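You operate a simulated robot arm through the tools that you are given. There is no shell and no other tool.

Carry out the task below with a simulated robot arm. There is one attempt and no reset: what you move stays moved.

JOB
Fit the teal mat in the open fine drawer and bring the draught to 40 Pa on high fan.
Fine: drawer shut and its catch locked before the fan starts; use the exhaust lever and lock its thumbscrew again.

The check looks at the end state, three seconds after you hand in, the way a careful person would. Anything else that was tipped, shoved, dropped, spilled or broken makes it a failure.

ROBOT AND FRAMES
A 6-joint arm with a two-finger gripper, fixed in place. Base frame: the origin is on the floor under the middle of its stand, x ahead of it, y to its left, z up. Units: mm, rad, N and s.
It reaches about 1572 mm from its shoulder. Its first joint turns from -2.897 to 2.897 rad. Payload 2.45 kg.
Tool frame: the origin (TCP) lies between the finger pads and is the grasp point; the fingertips stand 20 mm ahead of it; z points along the fingers, y is the line along which they close. The gripper opens to 140 mm; its body begins 168 mm behind the TCP.
Orientation is told as [roll, pitch, yaw] about the base's x, y, z axes, in that order, counted from this pose: with the fingers straight down and closing along the base's y, the tool's x points along the base's -x, its y along +y and its z along -z.

CONTROLS
- The arm moves only by the tool send_rows. Its argument "series" is a list of rows, each a list of 6 numbers: the shift along the base's x, y, z in mm, then the turn, a rotation vector about the base's x, y, z in rad. In form: [[dx, dy, dz, wx, wy, wz], ...]. A call has 1 to 20 rows; each row is the pose to reach, as a shift and turn from the pose commanded when the call began. "fingers" is the opening in per cent of the stroke, from 0 (shut) to 100 (fully open), set as the call begins (left out, the last holds). Rows are played at 5 a second. More than 50 mm and 0.15 rad between two rows, or a gripper value outside its range, and nothing of the call is played. Where a pose cannot be reached the arm comes as near as it can. A force on the tool above 90 N (or 10 N above the force at the start of the call, whichever is more), or a blocked arm, ends the call early, and 0.2 s more pass. Each finger travels about 45 mm/s and halts on what it meets, pressing with about 44 N; the grip force reading is that of the motor and also rises with nothing between the fingers. The clock runs only during rows and for 0.2 s after the last one: add rows that repeat a pose to give the fingers time. The reply holds the time, the measured pose of the TCP, the force on the tool along the base axes, the opening and the grip force, in the units named above and with some noise, with the torque about the TCP (base axes, N m) and any sound that the robot's microphone picked up, and new pictures: "views" is both (left out), scene, wrist or none.
- Cameras (640 x 400 px; columns grow to the right, rows downward): "scene" is fixed at [213.2, 481.6, 1636.3]; the picture's right is [-0.78, -0.62, 0.00], its down [-0.36, 0.45, -0.81] and it looks along [0.51, -0.64, -0.58] (base axes); focal length 314 px, centre (320, 200). "wrist" rides on the gripper at [78, 11, -209] in the tool frame; the picture's right is [-0.14, 0.99, 0.00], its down [-0.92, -0.13, -0.37] and it looks along [-0.36, -0.05, 0.93] (tool axes); focal length 280 px, centre (320, 200). There is no depth. A picture from a camera that has moved, and an enlarged one, comes with that camera's place and axes in the base frame and with its lens. The place of the scene camera against the robot may be out by one fixed shift of up to 25 mm in any direction.
- inspect(camera, box): a new picture of the part [left, top, right, bottom] of that camera's present view, enlarged. No time passes.
- finish_job(): hands the job in; it is judged then, once.

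Places have to be worked out from the pictures, the camera data and where the tool is seen. Open the gripper and draw the arm clear of the work before you hand the job in, unless the task says otherwise.

The tools are called after "Request:" by a JSON object that holds its "fn" and its "kwargs". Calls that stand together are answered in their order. send_rows: Moves the arm, as the interface text tells. Its arguments: {"type":"object","properties":{"series":{"type":"array"},"fingers":{"type":"number"},"views":{"type":"string","enum":["both","scene","wrist","none"]}},"required":["series"]} The other tools are called the same way: inspect (camera, box) takes an enlarged picture of a part of a camera's view; finish_job () hands the job in.

At the start:

```text
t: 0.0
position: [589.4, -362.6, 1392.5]
tcp_rot: [-0.001, 0.001, 0.001]
wrist_force: [0.6, -0.4, 0.0]
wrist_torque: [-0.02, -0.02, -0.01]
finger_gap: 139.9
grip_force: 0.1
```

scene: 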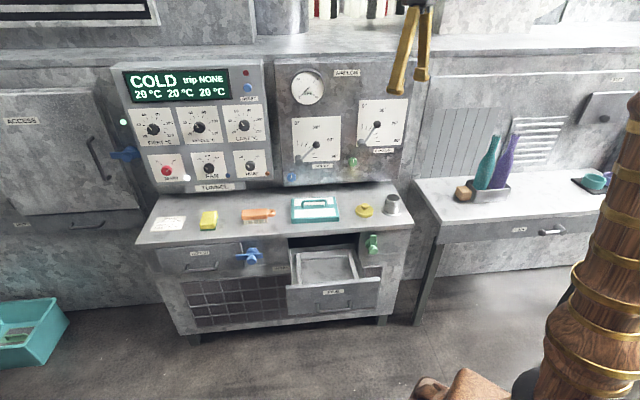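
wrist: 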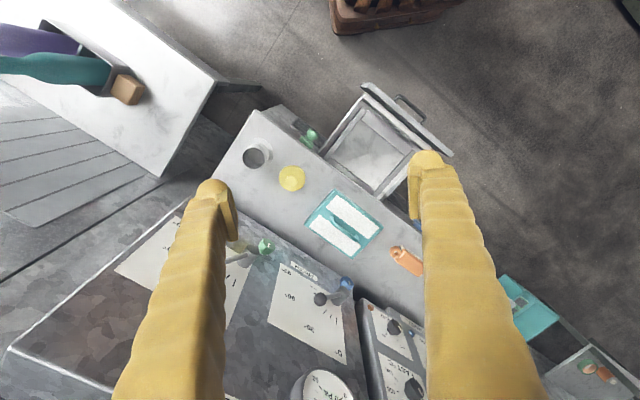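

I'll begin by looking closely at the panels, the drawer and the desk items before moving anything.

Request:
{"fn": "inspect", "kwargs": {"camera": "scene", "box": [110, 50, 270, 200]}}

Request:
{"fn": "inspect", "kwargs": {"camera": "scene", "box": [265, 50, 425, 200]}}

Request:
{"fn": "inspect", "kwargs": {"camera": "scene", "box": [130, 180, 290, 340]}}

Request:
{"fn": "inspect", "kwargs": {"camera": "scene", "box": [270, 180, 420, 330]}}

Request:
{"fn": "inspect", "kwargs": {"camera": "wrist", "box": [220, 70, 460, 230]}}

Request:
{"fn": "inspect", "kwargs": {"camera": "wrist", "box": [220, 200, 440, 400]}}

```text
2.67 times, centred on (190, 125) of scene
camera zoom: at [213.2, 481.6, 1636.3], right [-0.78, -0.62, 0.0], down [-0.36, 0.45, -0.81], along [0.51, -0.64, -0.58], focal length 836 px, centre (667, 400)
```

zoom: 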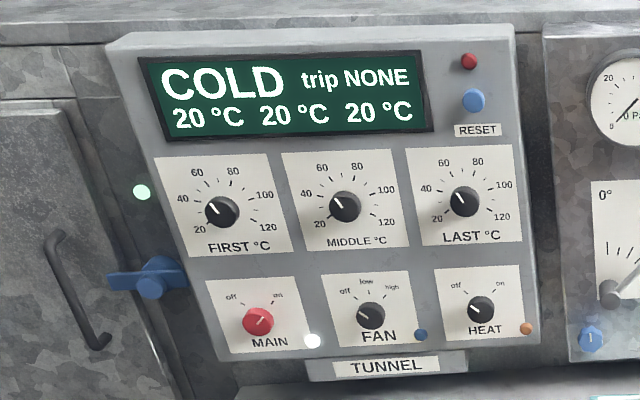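

```text
2.67 times, centred on (345, 125) of scene
camera zoom: at [213.2, 481.6, 1636.3], right [-0.78, -0.62, 0.0], down [-0.36, 0.45, -0.81], along [0.51, -0.64, -0.58], focal length 836 px, centre (253, 400)
```

zoom: 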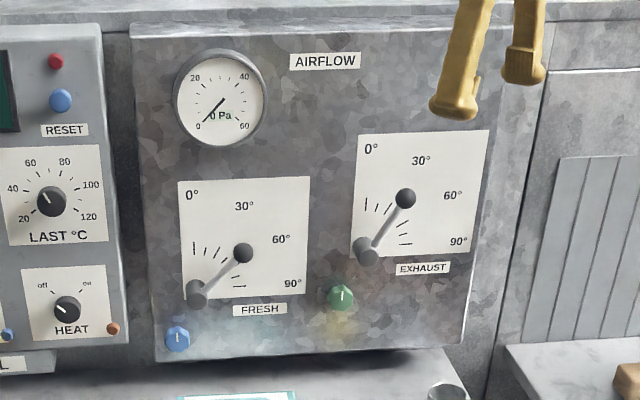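

```text
2.50 times, centred on (210, 260) of scene
camera zoom: at [213.2, 481.6, 1636.3], right [-0.78, -0.62, 0.0], down [-0.36, 0.45, -0.81], along [0.51, -0.64, -0.58], focal length 784 px, centre (595, 50)
```

zoom: 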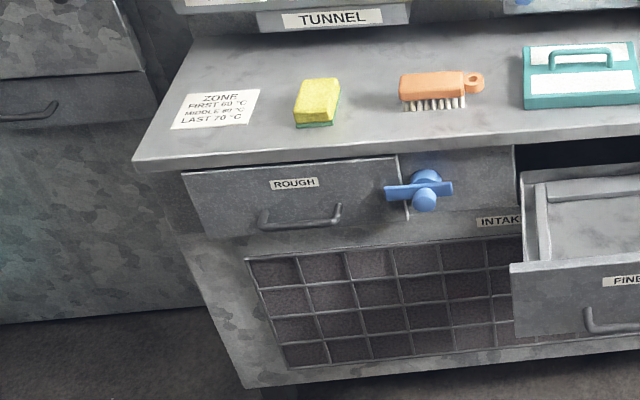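

```text
2.67 times, centred on (345, 255) of scene
camera zoom: at [213.2, 481.6, 1636.3], right [-0.78, -0.62, 0.0], down [-0.36, 0.45, -0.81], along [0.51, -0.64, -0.58], focal length 836 px, centre (253, 53)
```

zoom: 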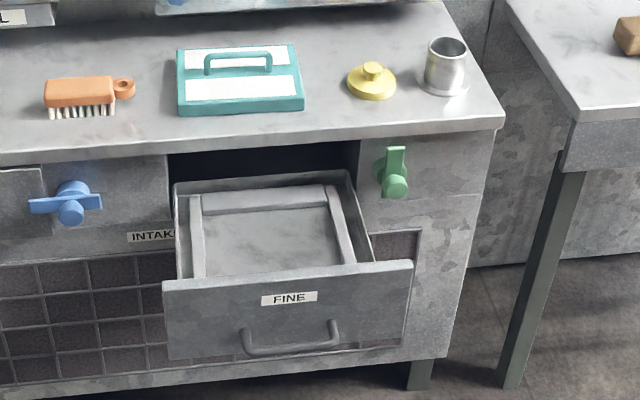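

```text
2.50 times, centred on (340, 150) of wrist
camera zoom: at [510.1, -352.6, 1602.2], right [0.14, 0.99, 0.0], down [0.92, -0.13, 0.37], along [0.36, -0.05, -0.93], focal length 701 px, centre (270, 325)
```

zoom: 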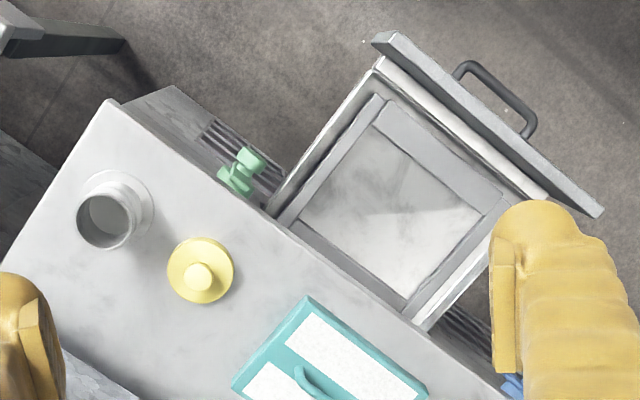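

```text
2.00 times, centred on (330, 300) of wrist
camera zoom: at [510.1, -352.6, 1602.2], right [0.14, 0.99, 0.0], down [0.92, -0.13, 0.37], along [0.36, -0.05, -0.93], focal length 561 px, centre (300, 0)
```

zoom: 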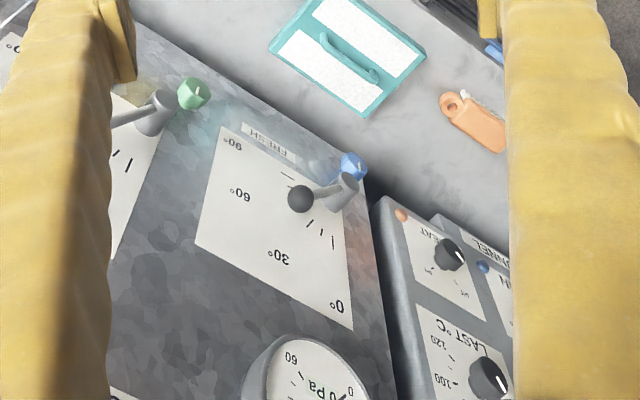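

The pictures show a desk turned about 45° to the base: the mat lies on the desk top, the fine drawer is open in front, its green catch is upright, and the exhaust lever and green thumbscrew are on the panel above. I'll turn the gripper 45° and shift it a little to line up with the desk and get a second viewpoint.

Request:
{"fn": "send_rows", "kwargs": {"series": [[10, 12, -6, 0, 0, 0.12], [20, 24, -12, 0, 0, 0.24], [30, 36, -18, 0, 0, 0.36], [40, 48, -24, 0, 0, 0.48], [50, 60, -30, 0, 0, 0.6], [60, 80, -42, 0, 0, 0.72], [60, 80, -42, 0, 0, 0.785], [60, 80, -42, 0, 0, 0.785]], "views": "both"}}

```text
t: 1.8
position: [649.0, -283.2, 1351.0]
tcp_rot: [0.001, -0.001, 0.786]
wrist_force: [0.4, 0.2, 0.8]
wrist_torque: [0.01, 0.03, 0.0]
finger_gap: 140.0
grip_force: 0.0
camera wrist: at [584.9, -330.4, 1560.7], right [-0.6, 0.8, 0.0], down [0.74, 0.56, 0.37], along [0.29, 0.22, -0.93], focal length 280 px, centre (320, 200)
```

scene: 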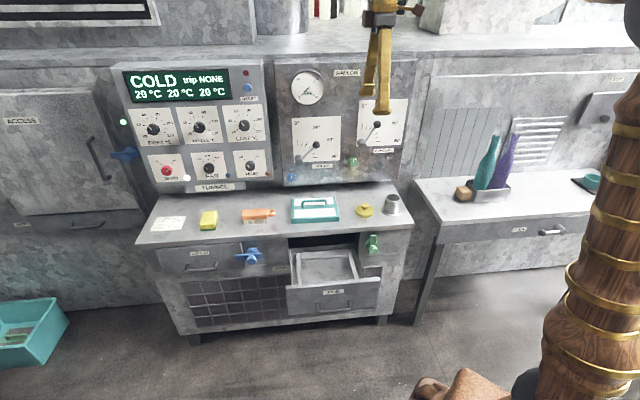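
wrist: 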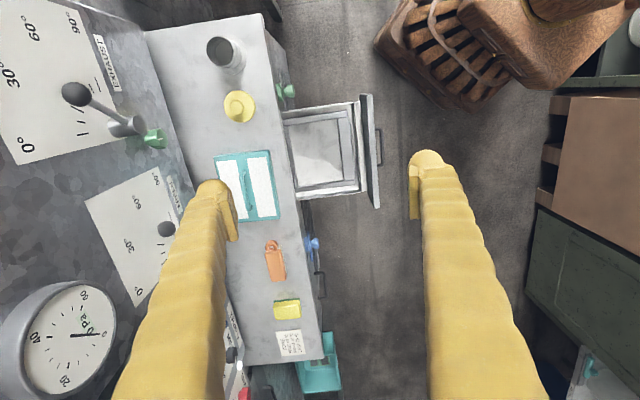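

The view is better now, with desk, drawer and panel all visible. I'll enlarge the drawer/mat area and the exhaust/green parts.

Request:
{"fn": "inspect", "kwargs": {"camera": "wrist", "box": [190, 60, 390, 230]}}

Request:
{"fn": "inspect", "kwargs": {"camera": "wrist", "box": [0, 0, 220, 180]}}

Request:
{"fn": "inspect", "kwargs": {"camera": "wrist", "box": [220, 200, 360, 380]}}

Request:
{"fn": "inspect", "kwargs": {"camera": "scene", "box": [340, 210, 410, 270]}}

Request:
{"fn": "inspect", "kwargs": {"camera": "scene", "box": [220, 235, 290, 275]}}

Request:
{"fn": "inspect", "kwargs": {"camera": "scene", "box": [275, 140, 375, 200]}}

```text
2.35 times, centred on (290, 145) of wrist
camera zoom: at [584.9, -330.4, 1560.7], right [-0.6, 0.8, 0.0], down [0.74, 0.56, 0.37], along [0.29, 0.22, -0.93], focal length 660 px, centre (391, 329)
```

zoom: 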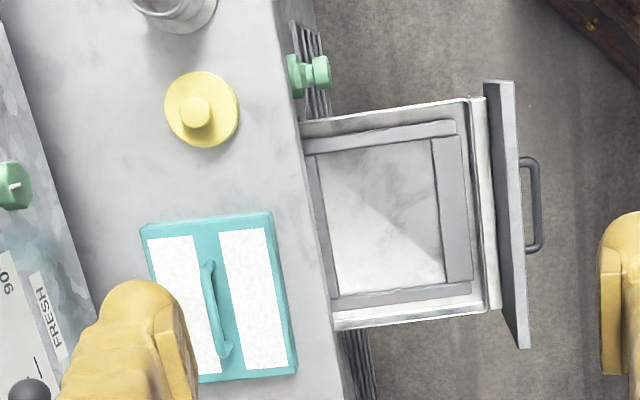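

```text
2.22 times, centred on (110, 90) of wrist
camera zoom: at [584.9, -330.4, 1560.7], right [-0.6, 0.8, 0.0], down [0.74, 0.56, 0.37], along [0.29, 0.22, -0.93], focal length 623 px, centre (787, 444)
```

zoom: 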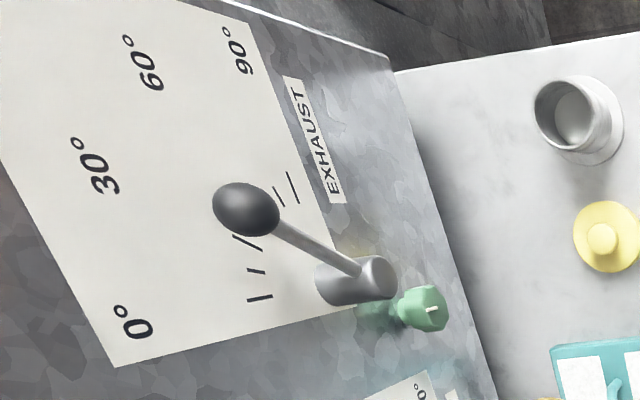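

```text
2.22 times, centred on (290, 290) of wrist
camera zoom: at [584.9, -330.4, 1560.7], right [-0.6, 0.8, 0.0], down [0.74, 0.56, 0.37], along [0.29, 0.22, -0.93], focal length 623 px, centre (387, 0)
```

zoom: 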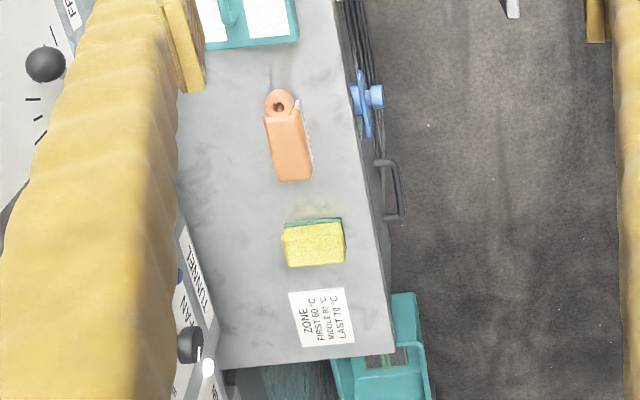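

```text
6.67 times, centred on (375, 240) of scene
camera zoom: at [213.2, 481.6, 1636.3], right [-0.78, -0.62, 0.0], down [-0.36, 0.45, -0.81], along [0.51, -0.64, -0.58], focal length 2090 px, centre (-47, -67)
```

zoom: 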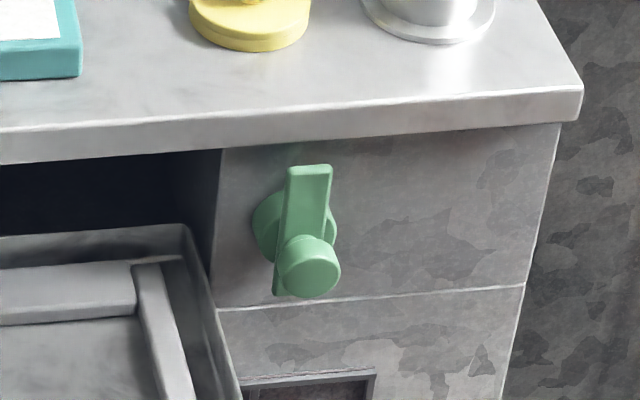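

```text
9.14 times, centred on (255, 255) of scene
camera zoom: at [213.2, 481.6, 1636.3], right [-0.78, -0.62, 0.0], down [-0.36, 0.45, -0.81], along [0.51, -0.64, -0.58], focal length 2866 px, centre (914, -303)
```

zoom: 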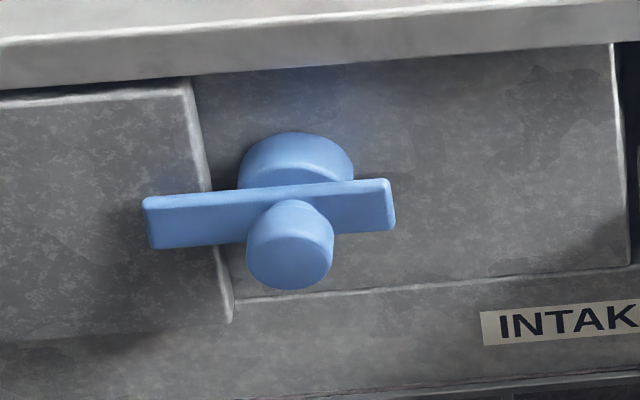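

```text
6.40 times, centred on (325, 170) of scene
camera zoom: at [213.2, 481.6, 1636.3], right [-0.78, -0.62, 0.0], down [-0.36, 0.45, -0.81], along [0.51, -0.64, -0.58], focal length 2006 px, centre (288, 392)
```

zoom: 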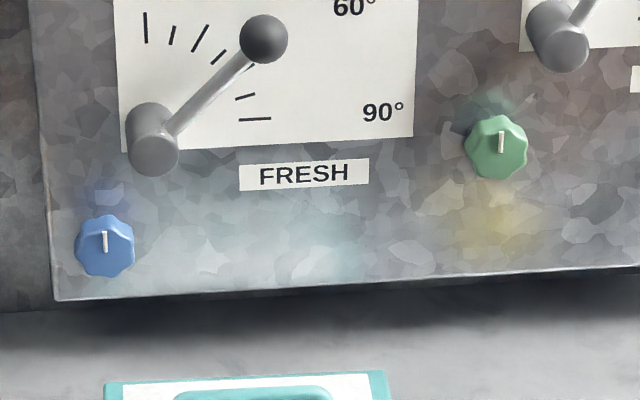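

Desk edge angle works out at about 45°, with the mat near (920,-340) and the drawer recess near (730,-210). I'll lower the arm in free air between mat and drawer for a closer, more accurate view.

Request:
{"fn": "send_rows", "kwargs": {"series": [[14, -4, -40, 0, 0, 0], [30, -9, -80, 0, 0, 0], [48, -14, -120, 0, 0, 0], [66, -20, -160, 0, 0, 0], [84, -25, -200, 0, 0, 0], [102, -30, -240, 0, 0, 0], [122, -36, -280, 0, 0, 0], [143, -42, -321, 0, 0, 0], [143, -42, -321, 0, 0, 0]], "views": "both"}}

```text
t: 3.8
position: [792.3, -325.0, 1028.8]
tcp_rot: [-0.001, 0.0, 0.785]
wrist_force: [1.2, 0.5, -0.9]
wrist_torque: [-0.06, 0.01, 0.04]
finger_gap: 140.2
grip_force: 0.1
camera wrist: at [728.8, -372.7, 1238.0], right [-0.6, 0.8, 0.0], down [0.74, 0.56, 0.37], along [0.29, 0.22, -0.93], focal length 280 px, centre (320, 200)
```

scene: 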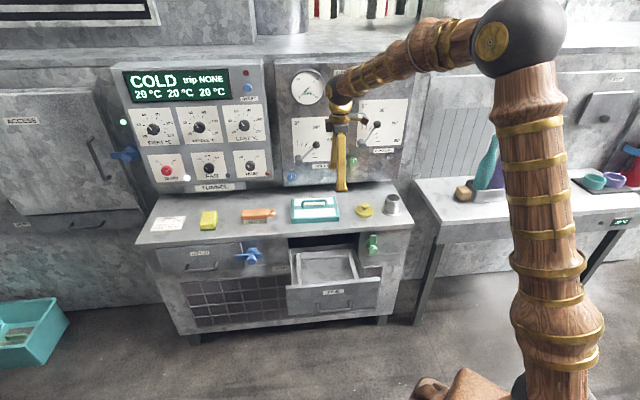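
wrist: 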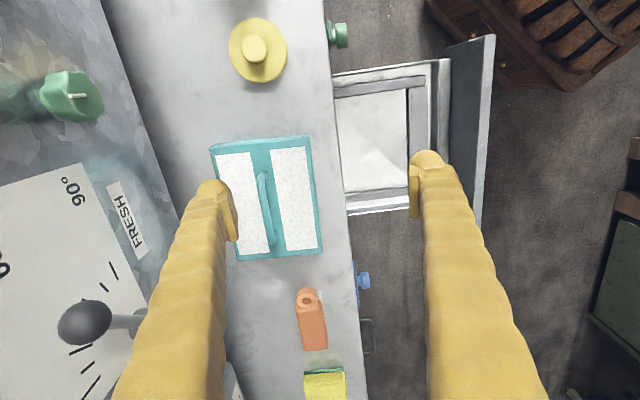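

Good view. I'll enlarge the mat, drawer and catch in the wrist picture to measure them.

Request:
{"fn": "inspect", "kwargs": {"camera": "wrist", "box": [200, 120, 360, 270]}}

Request:
{"fn": "inspect", "kwargs": {"camera": "wrist", "box": [310, 10, 510, 230]}}

Request:
{"fn": "inspect", "kwargs": {"camera": "wrist", "box": [0, 40, 180, 200]}}

```text
2.67 times, centred on (280, 195) of wrist
camera zoom: at [728.8, -372.7, 1238.0], right [-0.6, 0.8, 0.0], down [0.74, 0.56, 0.37], along [0.29, 0.22, -0.93], focal length 748 px, centre (427, 213)
```

zoom: 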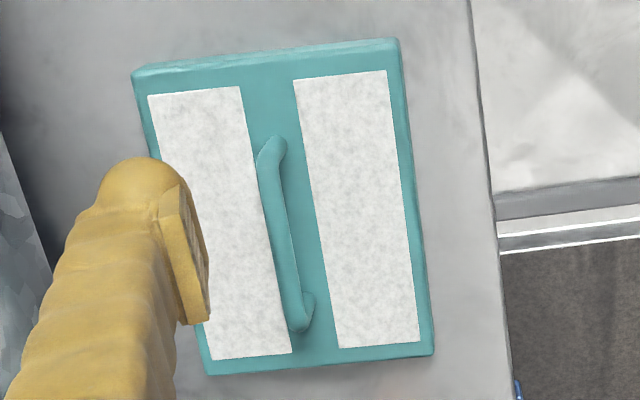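

```text
1.82 times, centred on (410, 120) of wrist
camera zoom: at [728.8, -372.7, 1238.0], right [-0.6, 0.8, 0.0], down [0.74, 0.56, 0.37], along [0.29, 0.22, -0.93], focal length 510 px, centre (156, 346)
```

zoom: 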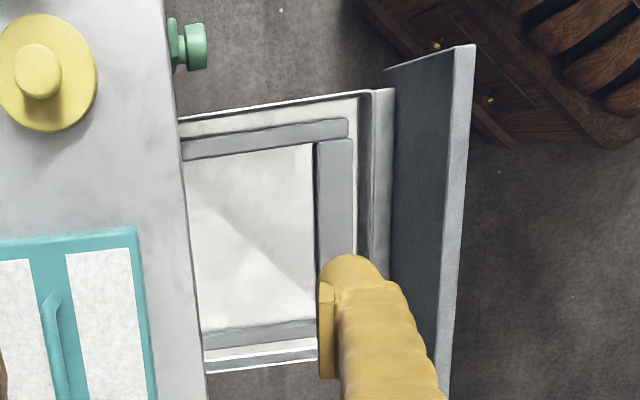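

```text
2.50 times, centred on (90, 120) of wrist
camera zoom: at [728.8, -372.7, 1238.0], right [-0.6, 0.8, 0.0], down [0.74, 0.56, 0.37], along [0.29, 0.22, -0.93], focal length 701 px, centre (895, 400)
```

zoom: 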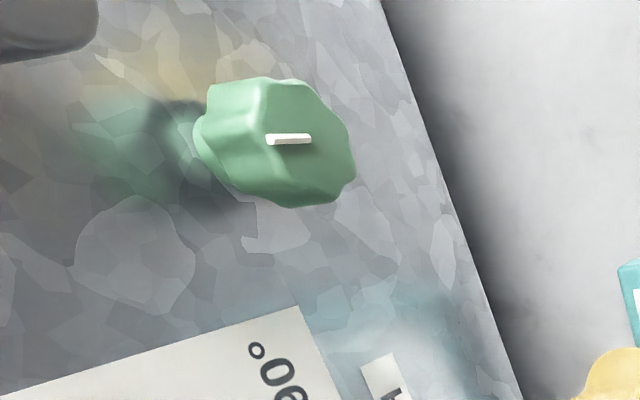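

The mat measures about 199 × 149 mm with its handle along the desk; the recess is about 207 × 160 mm. Before choosing a tilt for grasping beside the FRESH lever ball, I'll check the gripper's body size in the scene picture.

Request:
{"fn": "inspect", "kwargs": {"camera": "scene", "box": [280, 60, 420, 230]}}

Request:
{"fn": "inspect", "kwargs": {"camera": "scene", "box": [280, 230, 400, 330]}}

```text
2.35 times, centred on (350, 145) of scene
camera zoom: at [213.2, 481.6, 1636.3], right [-0.78, -0.62, 0.0], down [-0.36, 0.45, -0.81], along [0.51, -0.64, -0.58], focal length 738 px, centre (249, 329)
```

zoom: 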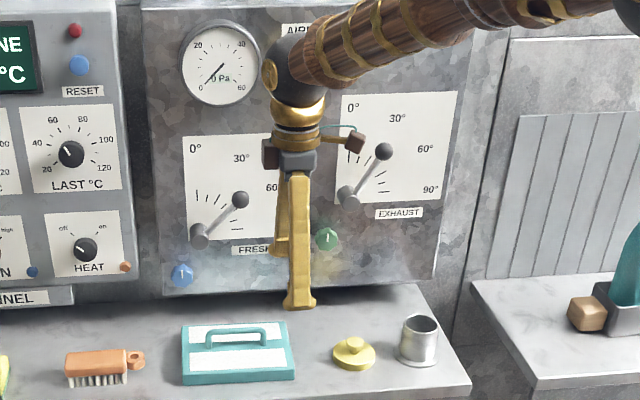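

```text
4.00 times, centred on (340, 280) of scene
camera zoom: at [213.2, 481.6, 1636.3], right [-0.78, -0.62, 0.0], down [-0.36, 0.45, -0.81], along [0.51, -0.64, -0.58], focal length 1254 px, centre (240, -120)
```

zoom: 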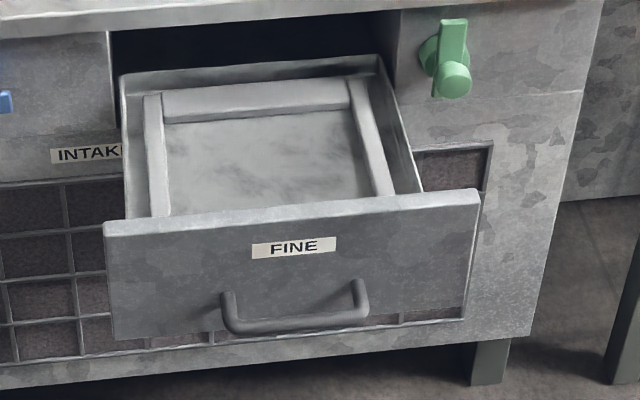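

The palm is narrow but runs along the closing direction, so I'll tilt it about 17° away from the panel to clear the FRESH ball (near a height of 1074). I'll narrow the fingers to 50 mm, tilt, and move above the handle at z≈960.

Request:
{"fn": "send_rows", "kwargs": {"series": [[0, 0, 0, -0.05, -0.05, -0.01], [0, 0, 0, -0.1, -0.1, -0.02], [0, 0, 0, -0.15, -0.15, -0.03], [0, 0, 0, -0.2121, -0.2121, -0.04], [0, 0, 0, -0.2121, -0.2121, -0.04], [25, -2, -15, -0.2121, -0.2121, -0.04], [55, -5, -35, -0.2121, -0.2121, -0.04], [85, -8, -55, -0.2121, -0.2121, -0.04], [115, -11, -70, -0.2121, -0.2121, -0.04], [115, -11, -70, -0.2121, -0.2121, -0.04]], "fingers": 36, "views": "both"}}

```text
t: 6.0
position: [907.8, -337.1, 960.0]
tcp_rot: [-0.301, -0.006, 0.748]
wrist_force: [-0.1, 0.5, -0.4]
wrist_torque: [-0.01, 0.03, 0.02]
finger_gap: 50.4
grip_force: 0.1
camera wrist: at [799.3, -338.5, 1156.2], right [-0.54, 0.79, -0.29], down [0.68, 0.61, 0.4], along [0.49, 0.01, -0.87], focal length 280 px, centre (320, 200)
```

scene: 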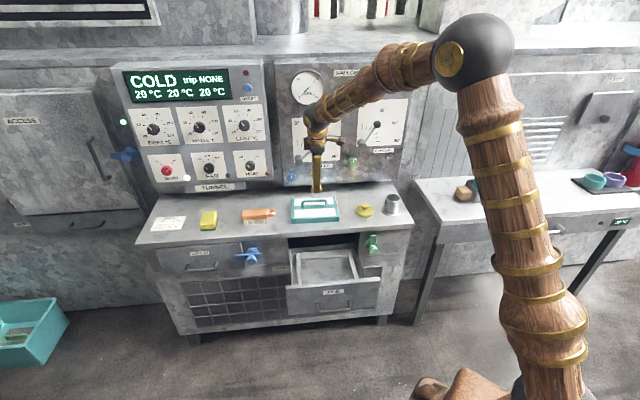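
wrist: 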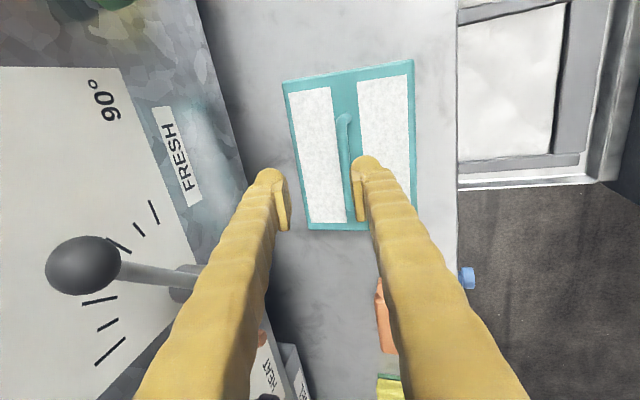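

The projected handle centre matches my estimate (907,-336). I'll lower 65 mm and look again.

Request:
{"fn": "send_rows", "kwargs": {"series": [[0, 0, -20, 0, 0, 0], [0, 0, -40, 0, 0, 0], [0, 0, -55, 0, 0, 0], [0, 0, -65, 0, 0, 0], [0, 0, -65, 0, 0, 0]], "views": "both"}}

Request:
{"fn": "inspect", "kwargs": {"camera": "scene", "box": [270, 100, 400, 230]}}

Request:
{"fn": "inspect", "kwargs": {"camera": "wrist", "box": [230, 60, 440, 260]}}

```text
t: 7.2
position: [907.0, -337.6, 895.7]
tcp_rot: [-0.3, -0.006, 0.744]
wrist_force: [0.3, -0.4, -0.5]
wrist_torque: [0.0, 0.0, 0.0]
finger_gap: 50.6
grip_force: 0.1
camera wrist: at [799.3, -338.3, 1091.9], right [-0.54, 0.79, -0.29], down [0.68, 0.61, 0.4], along [0.49, 0.01, -0.87], focal length 280 px, centre (320, 200)
```

scene: 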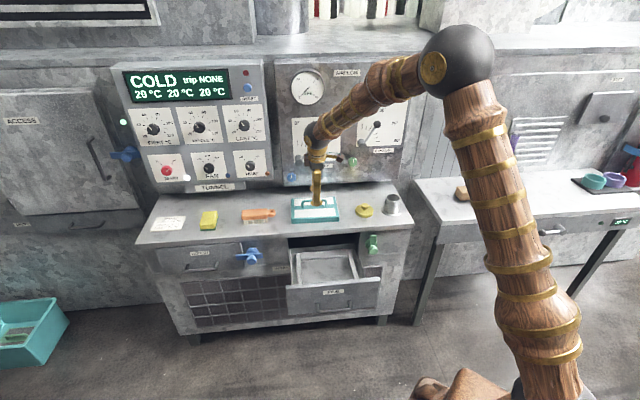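
wrist: 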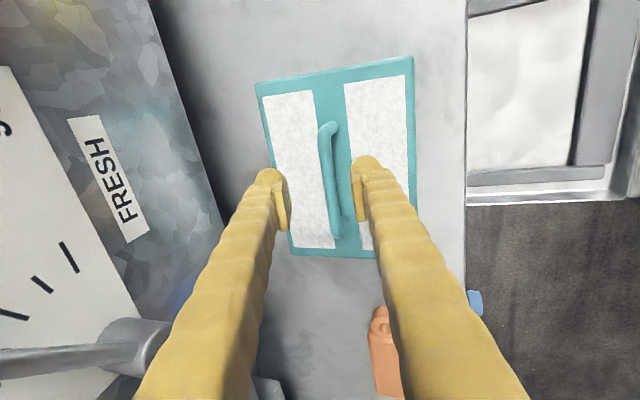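

```text
3.08 times, centred on (335, 165) of scene
camera zoom: at [213.2, 481.6, 1636.3], right [-0.78, -0.62, 0.0], down [-0.36, 0.45, -0.81], along [0.51, -0.64, -0.58], focal length 965 px, centre (274, 308)
```

zoom: 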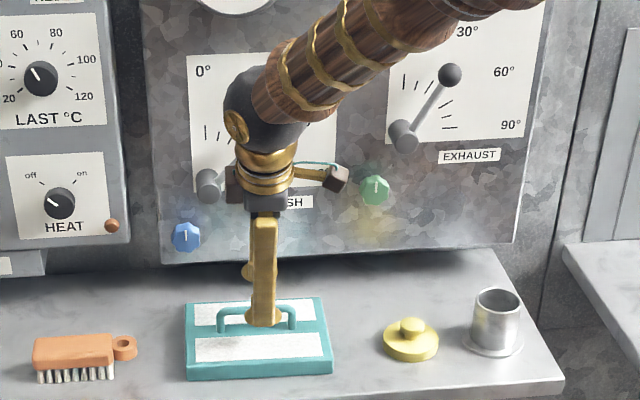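

```text
2.00 times, centred on (335, 160) of wrist
camera zoom: at [799.3, -338.3, 1091.9], right [-0.54, 0.79, -0.29], down [0.68, 0.61, 0.4], along [0.49, 0.01, -0.87], focal length 561 px, centre (290, 280)
```

zoom: 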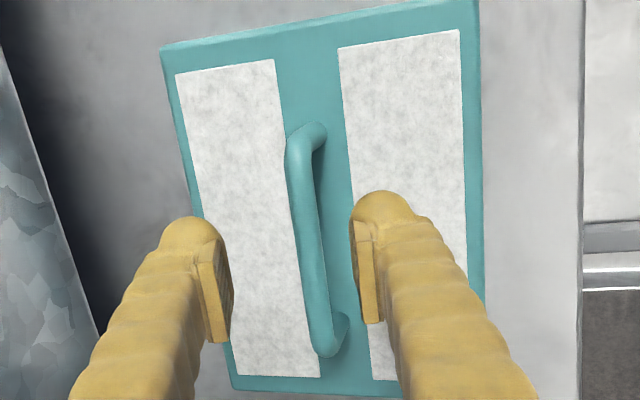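

Handle centre now works out near (914,-336), top around z≈850. I'll shift 5 mm, narrow the fingers to about 38 mm and lower to z≈852.

Request:
{"fn": "send_rows", "kwargs": {"series": [[3, 0, 0, 0, 0, -0.01], [6, 0, 0, 0, 0, -0.02], [6, 0, -12, 0, 0, -0.02], [6, 0, -24, 0, 0, -0.02], [6, 0, -34, 0, 0, -0.02], [6, 0, -43, 0, 0, -0.02], [6, 0, -43, 0, 0, -0.02]], "fingers": 27, "views": "both"}}

Request:
{"fn": "inspect", "kwargs": {"camera": "scene", "box": [280, 160, 370, 230]}}

Request:
{"fn": "inspect", "kwargs": {"camera": "wrist", "box": [230, 60, 440, 260]}}

```text
t: 8.8
position: [912.5, -335.0, 855.7]
tcp_rot: [-0.303, -0.007, 0.727]
wrist_force: [-12.0, 7.3, 43.3]
wrist_torque: [0.86, 1.16, 0.05]
finger_gap: 38.7
grip_force: 0.2
camera wrist: at [804.5, -334.3, 1051.6], right [-0.52, 0.8, -0.29], down [0.69, 0.6, 0.4], along [0.49, 0.0, -0.87], focal length 280 px, centre (320, 200)
```

scene: 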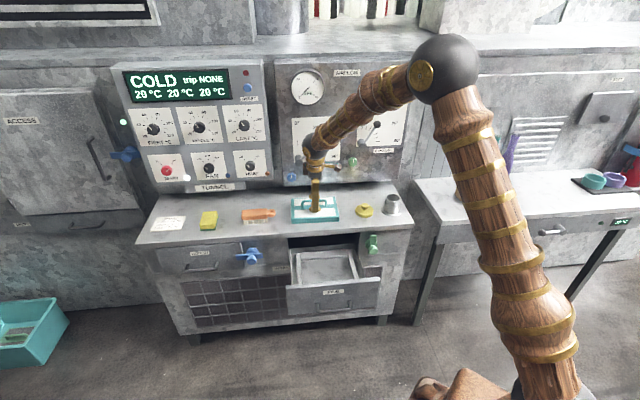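
wrist: 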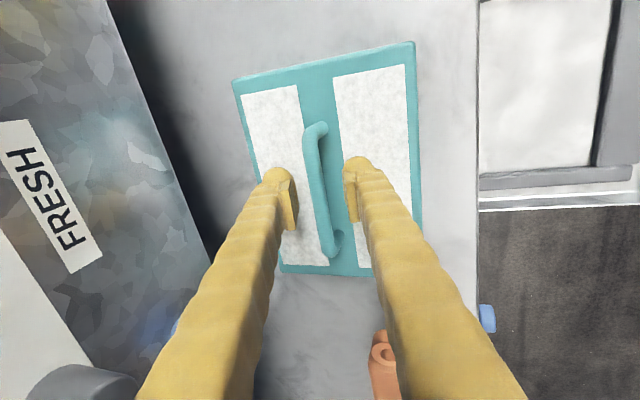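

```text
5.71 times, centred on (325, 195) of scene
camera zoom: at [213.2, 481.6, 1636.3], right [-0.78, -0.62, 0.0], down [-0.36, 0.45, -0.81], along [0.51, -0.64, -0.58], focal length 1791 px, centre (291, 229)
```

zoom: 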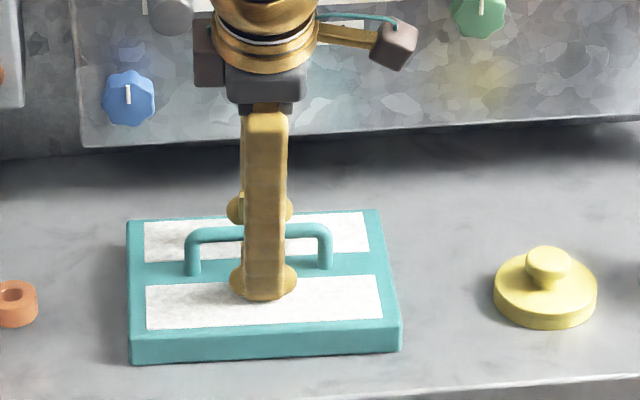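

```text
2.00 times, centred on (335, 160) of wrist
camera zoom: at [804.5, -334.3, 1051.6], right [-0.52, 0.8, -0.29], down [0.69, 0.6, 0.4], along [0.49, 0.0, -0.87], focal length 561 px, centre (290, 280)
```

zoom: 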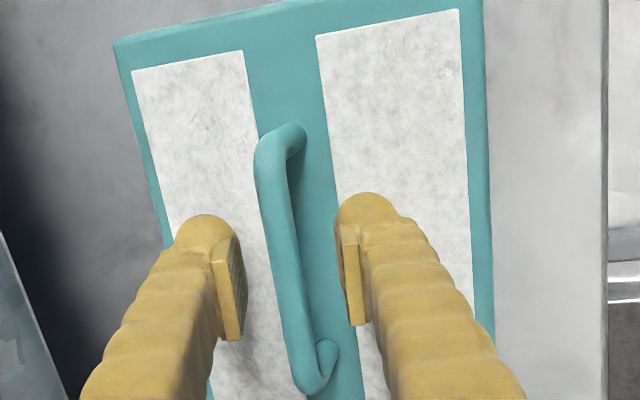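

The outer fingertip is resting on the mat (43 N), so I'll raise 5 mm to relieve it and close on the handle.

Request:
{"fn": "send_rows", "kwargs": {"series": [[0, 0, 5, 0, 0, 0], [0, 0, 5, 0, 0, 0]], "views": "none"}}

Request:
{"fn": "send_rows", "kwargs": {"series": [[0, 0, 0, 0, 0, 0], [0, 0, 0, 0, 0, 0], [0, 0, 0, 0, 0, 0], [0, 0, 0, 0, 0, 0], [0, 0, 0, 0, 0, 0]], "fingers": 0, "views": "both"}}

Request:
{"fn": "inspect", "kwargs": {"camera": "wrist", "box": [230, 60, 440, 260]}}

```text
t: 9.4
position: [911.7, -335.6, 856.6]
tcp_rot: [-0.298, -0.005, 0.727]
wrist_force: [-0.2, -0.6, 0.1]
wrist_torque: [-0.01, -0.03, 0.0]
finger_gap: 37.5
grip_force: 0.2
```

```text
t: 10.6
position: [911.3, -335.0, 856.7]
tcp_rot: [-0.299, -0.005, 0.727]
wrist_force: [-0.1, -0.3, 0.1]
wrist_torque: [0.03, 0.01, 0.01]
finger_gap: 6.4
grip_force: 34.6
camera wrist: at [804.2, -334.6, 1053.6], right [-0.52, 0.8, -0.29], down [0.7, 0.6, 0.4], along [0.49, 0.0, -0.87], focal length 280 px, centre (320, 200)
```

scene: 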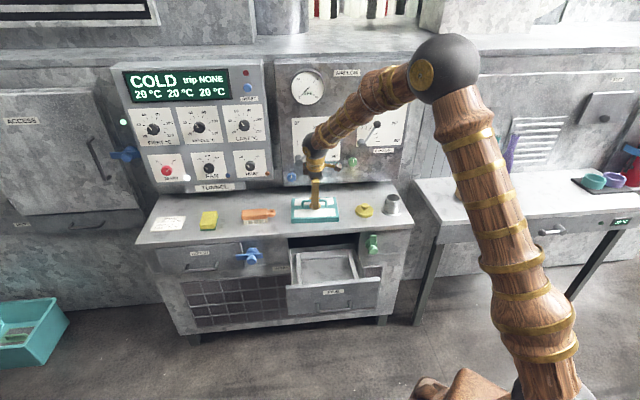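
wrist: 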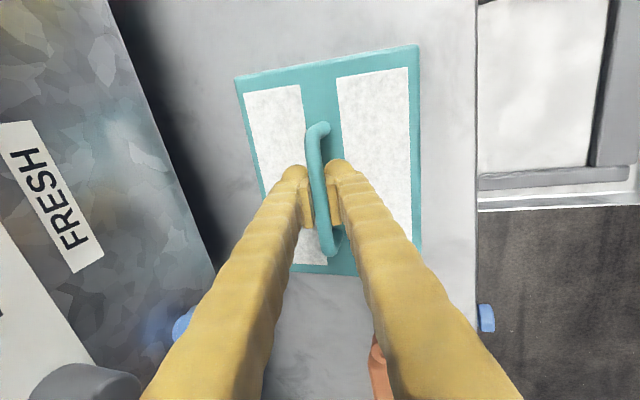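

```text
2.00 times, centred on (335, 160) of wrist
camera zoom: at [804.2, -334.6, 1053.6], right [-0.52, 0.8, -0.29], down [0.7, 0.6, 0.4], along [0.49, 0.0, -0.87], focal length 561 px, centre (290, 280)
```

zoom: 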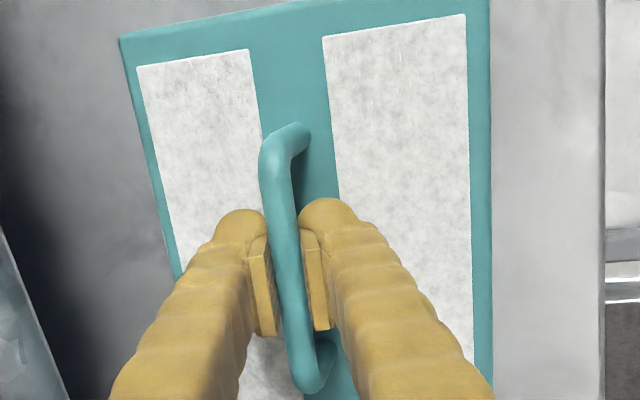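

The handle seems gripped (gap 6.4 mm, 35 N). I'll lift gently by 40 mm and check that the mat comes along level.

Request:
{"fn": "send_rows", "kwargs": {"series": [[0, 0, 6, 0, 0, 0], [0, 0, 14, 0, 0, 0], [0, 0, 24, 0, 0, 0], [0, 0, 34, 0, 0, 0], [0, 0, 44, 0, 0, 0], [0, 0, 44, 0, 0, 0]], "views": "both"}}

Request:
{"fn": "inspect", "kwargs": {"camera": "scene", "box": [270, 140, 390, 240]}}

```text
t: 12.0
position: [911.5, -335.7, 900.3]
tcp_rot: [-0.301, -0.007, 0.725]
wrist_force: [-0.3, 0.0, -0.8]
wrist_torque: [-0.01, 0.03, 0.01]
finger_gap: 6.6
grip_force: 34.6
camera wrist: at [804.0, -334.7, 1097.4], right [-0.52, 0.8, -0.29], down [0.7, 0.6, 0.4], along [0.49, 0.0, -0.87], focal length 280 px, centre (320, 200)
```

scene: 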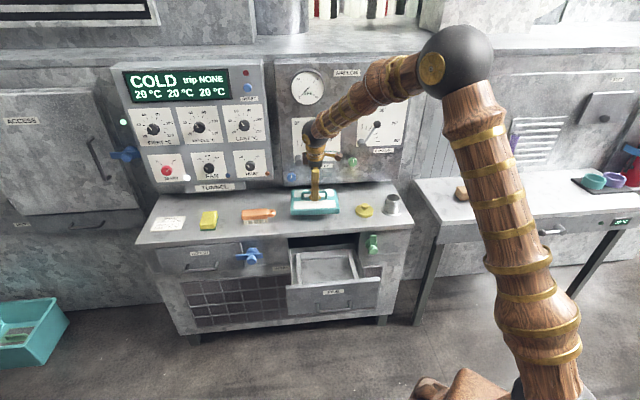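
wrist: 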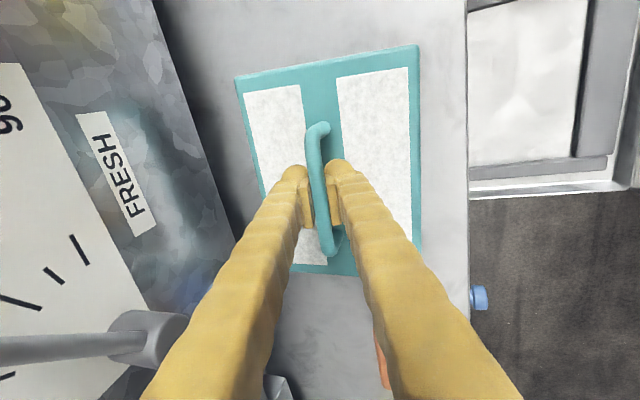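

```text
4.00 times, centred on (330, 190) of scene
camera zoom: at [213.2, 481.6, 1636.3], right [-0.78, -0.62, 0.0], down [-0.36, 0.45, -0.81], along [0.51, -0.64, -0.58], focal length 1254 px, centre (280, 240)
```

zoom: 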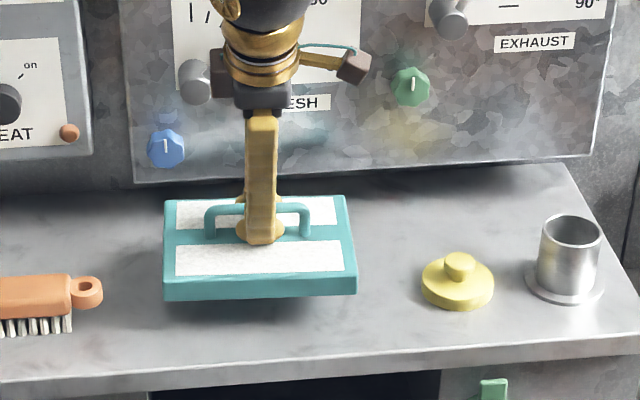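

The mat is held level and firmly. I'll raise and shift a little so the wrist camera sees the drawer recess beside the mat for exact measuring.

Request:
{"fn": "send_rows", "kwargs": {"series": [[-10, 0, 20, 0, 0, 0], [-25, -3, 40, 0, 0, 0], [-45, -7, 55, 0, 0, 0], [-70, -11, 60, 0, 0, 0], [-70, -11, 60, 0, 0, 0]], "views": "both"}}

Request:
{"fn": "inspect", "kwargs": {"camera": "wrist", "box": [400, 0, 640, 250]}}

Request:
{"fn": "inspect", "kwargs": {"camera": "wrist", "box": [210, 20, 450, 290]}}

```text
t: 13.2
position: [842.5, -347.3, 960.7]
tcp_rot: [-0.299, -0.005, 0.725]
wrist_force: [-0.1, 0.3, -0.9]
wrist_torque: [0.02, 0.01, 0.0]
finger_gap: 6.3
grip_force: 34.2
camera wrist: at [735.2, -347.9, 1156.8], right [-0.52, 0.8, -0.29], down [0.7, 0.6, 0.4], along [0.49, 0.0, -0.87], focal length 280 px, centre (320, 200)
```

scene: 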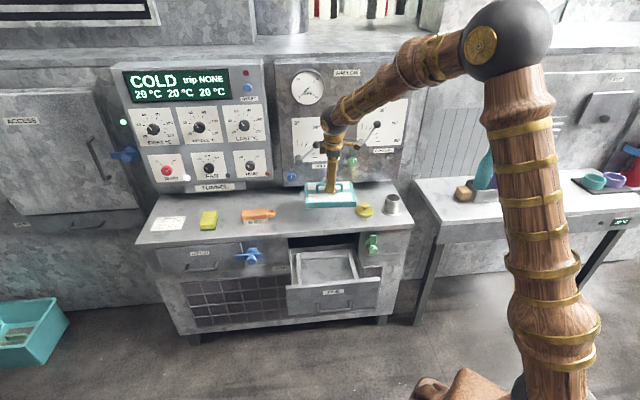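
wrist: 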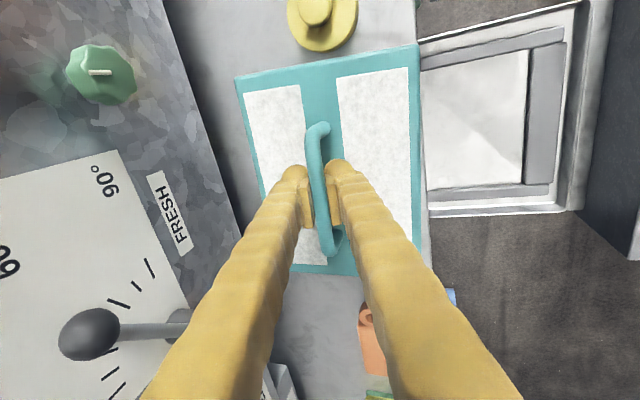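

```text
1.60 times, centred on (520, 125) of wrist
camera zoom: at [735.2, -347.9, 1156.8], right [-0.52, 0.8, -0.29], down [0.7, 0.6, 0.4], along [0.49, 0.0, -0.87], focal length 449 px, centre (0, 320)
```

zoom: 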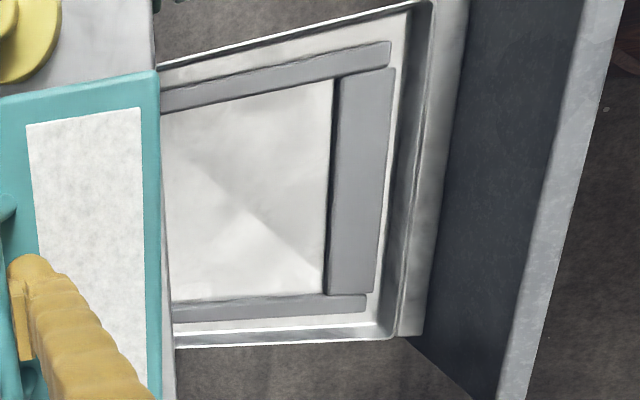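

```text
1.48 times, centred on (330, 155) of wrist
camera zoom: at [735.2, -347.9, 1156.8], right [-0.52, 0.8, -0.29], down [0.7, 0.6, 0.4], along [0.49, 0.0, -0.87], focal length 415 px, centre (305, 267)
```

zoom: 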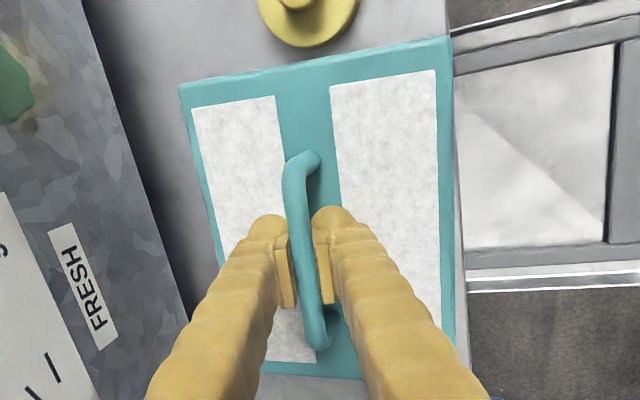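

The mat is centred on the TCP and yawed −3.4° against the drawer; the recess centre works out near a=381, s=−687 (desk axes). I'll carry the mat out over the drawer (slightly outward of final), and straighten its yaw.

Request:
{"fn": "send_rows", "kwargs": {"series": [[-20, 28, 0, 0, 0, 0.015], [-40, 57, 0, 0, 0, 0.03], [-60, 86, 0, 0, 0, 0.045], [-80, 115, 0, 0, 0, 0.06], [-98, 141, 0, 0, 0, 0.06], [-98, 141, 0, 0, 0, 0.06]], "views": "both"}}

Request:
{"fn": "inspect", "kwargs": {"camera": "scene", "box": [260, 190, 420, 340]}}

```text
t: 14.6
position: [745.4, -205.9, 958.5]
tcp_rot: [-0.301, -0.006, 0.784]
wrist_force: [0.1, -0.9, -1.3]
wrist_torque: [-0.02, -0.03, -0.03]
finger_gap: 6.0
grip_force: 34.4
camera wrist: at [636.4, -211.8, 1155.7], right [-0.57, 0.77, -0.29], down [0.66, 0.64, 0.4], along [0.49, 0.03, -0.87], focal length 280 px, centre (320, 200)
```

scene: 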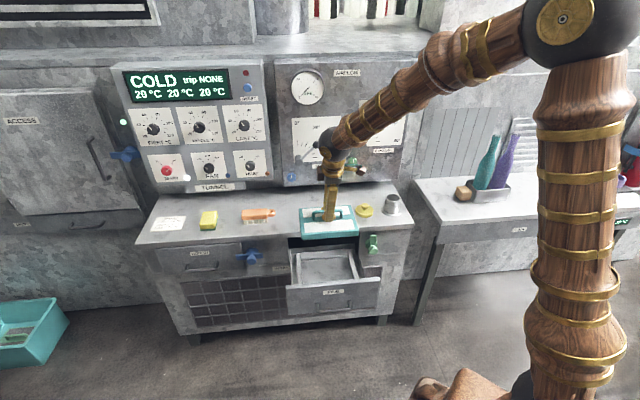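
wrist: 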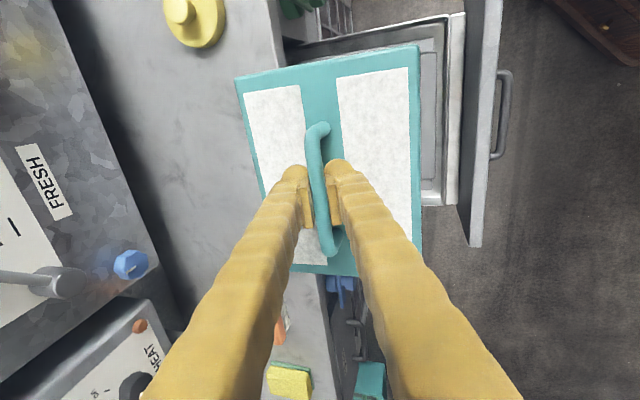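

```text
2.67 times, centred on (340, 265) of scene
camera zoom: at [213.2, 481.6, 1636.3], right [-0.78, -0.62, 0.0], down [-0.36, 0.45, -0.81], along [0.51, -0.64, -0.58], focal length 836 px, centre (267, 27)
```

zoom: 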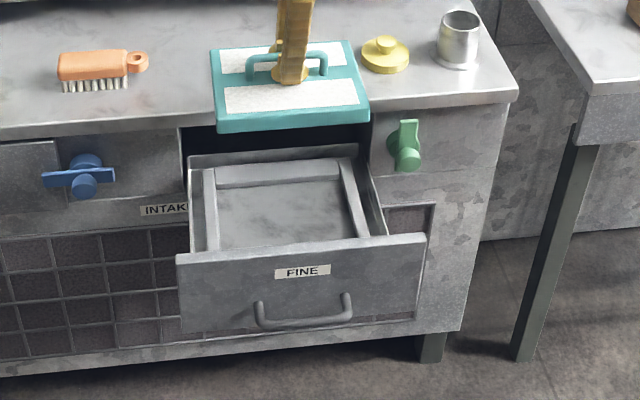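

I'll enlarge the scene view to compare the mat's edges with the desk and drawer edges.

Request:
{"fn": "inspect", "kwargs": {"camera": "scene", "box": [290, 200, 370, 260]}}

Request:
{"fn": "inspect", "kwargs": {"camera": "wrist", "box": [220, 0, 520, 280]}}

```text
6.67 times, centred on (330, 230) of scene
camera zoom: at [213.2, 481.6, 1636.3], right [-0.78, -0.62, 0.0], down [-0.36, 0.45, -0.81], along [0.51, -0.64, -0.58], focal length 2090 px, centre (253, 0)
```

zoom: 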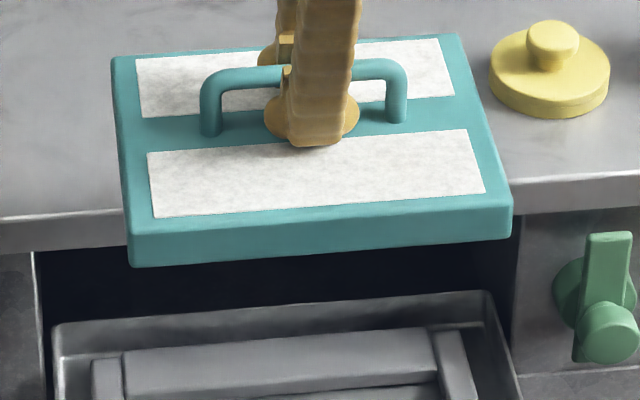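

```text
1.43 times, centred on (370, 140) of wrist
camera zoom: at [636.4, -211.8, 1155.7], right [-0.57, 0.77, -0.29], down [0.66, 0.64, 0.4], along [0.49, 0.03, -0.87], focal length 401 px, centre (249, 286)
```

zoom: 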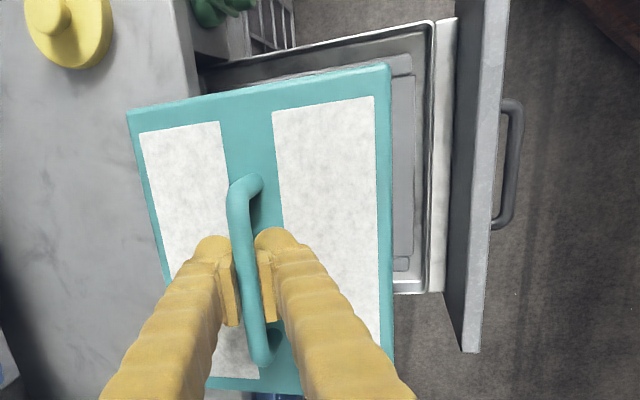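

The mat's edges run parallel to the drawer (within about 0.5°). I'll shift 3 mm toward −a and lower the mat to just above the recess, still a bit outward of the desk edge.

Request:
{"fn": "send_rows", "kwargs": {"series": [[-2, -2, -35, 0, 0, 0], [-2, -2, -75, 0, 0, 0], [-2, -2, -115, 0, 0, 0], [-2, -2, -150, 0, 0, 0], [-2, -2, -170, 0, 0, 0], [-2, -2, -170, 0, 0, 0]], "views": "both"}}

Request:
{"fn": "inspect", "kwargs": {"camera": "scene", "box": [275, 215, 395, 315]}}

Request:
{"fn": "inspect", "kwargs": {"camera": "wrist", "box": [220, 0, 520, 280]}}

```text
t: 16.0
position: [742.1, -209.3, 789.7]
tcp_rot: [-0.3, -0.006, 0.785]
wrist_force: [-0.4, 0.3, -2.4]
wrist_torque: [0.0, 0.01, 0.0]
finger_gap: 6.3
grip_force: 34.8
camera wrist: at [635.0, -215.8, 987.1], right [-0.57, 0.77, -0.29], down [0.66, 0.64, 0.4], along [0.49, 0.03, -0.87], focal length 280 px, centre (320, 200)
```

scene: 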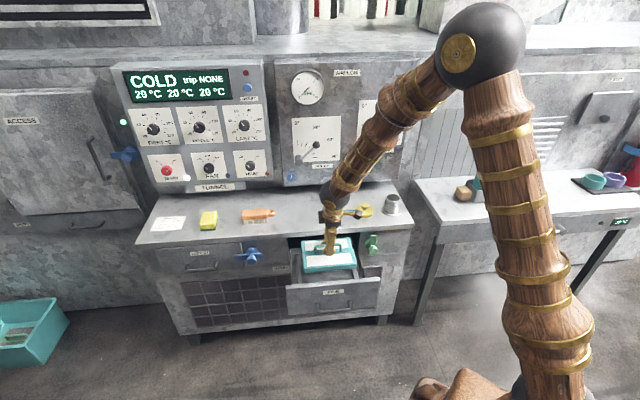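
wrist: 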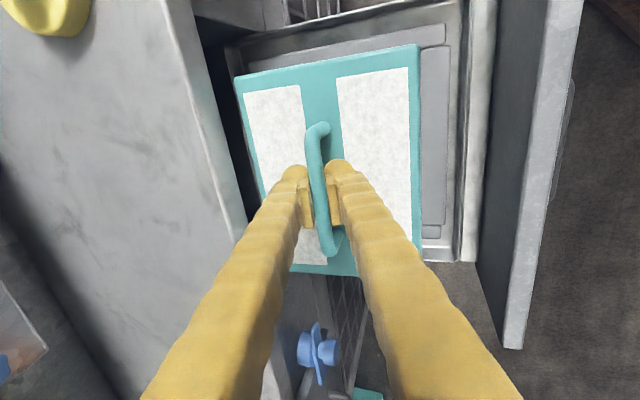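

```text
4.00 times, centred on (335, 265) of scene
camera zoom: at [213.2, 481.6, 1636.3], right [-0.78, -0.62, 0.0], down [-0.36, 0.45, -0.81], along [0.51, -0.64, -0.58], focal length 1254 px, centre (260, -60)
```

zoom: 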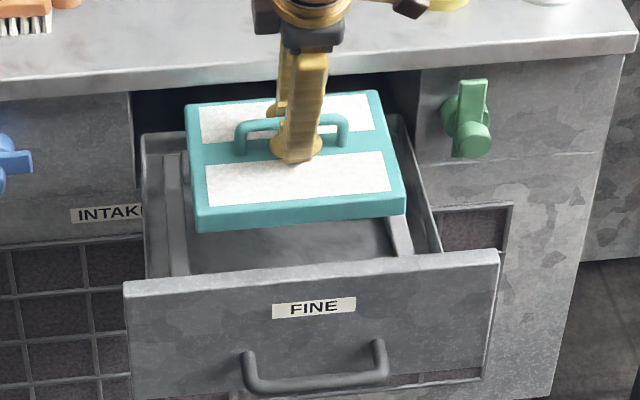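

```text
1.43 times, centred on (370, 140) of wrist
camera zoom: at [635.0, -215.8, 987.1], right [-0.57, 0.77, -0.29], down [0.66, 0.64, 0.4], along [0.49, 0.03, -0.87], focal length 401 px, centre (249, 286)
```

zoom: 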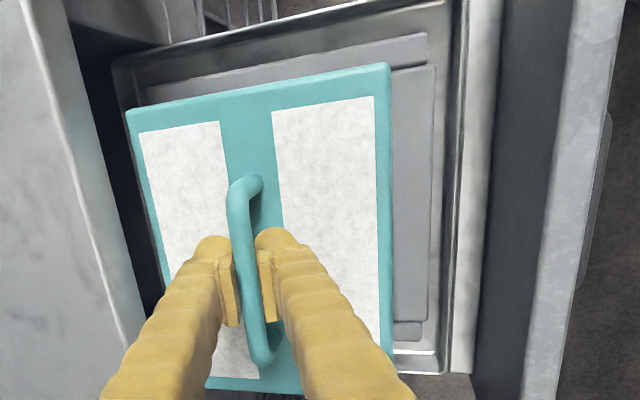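

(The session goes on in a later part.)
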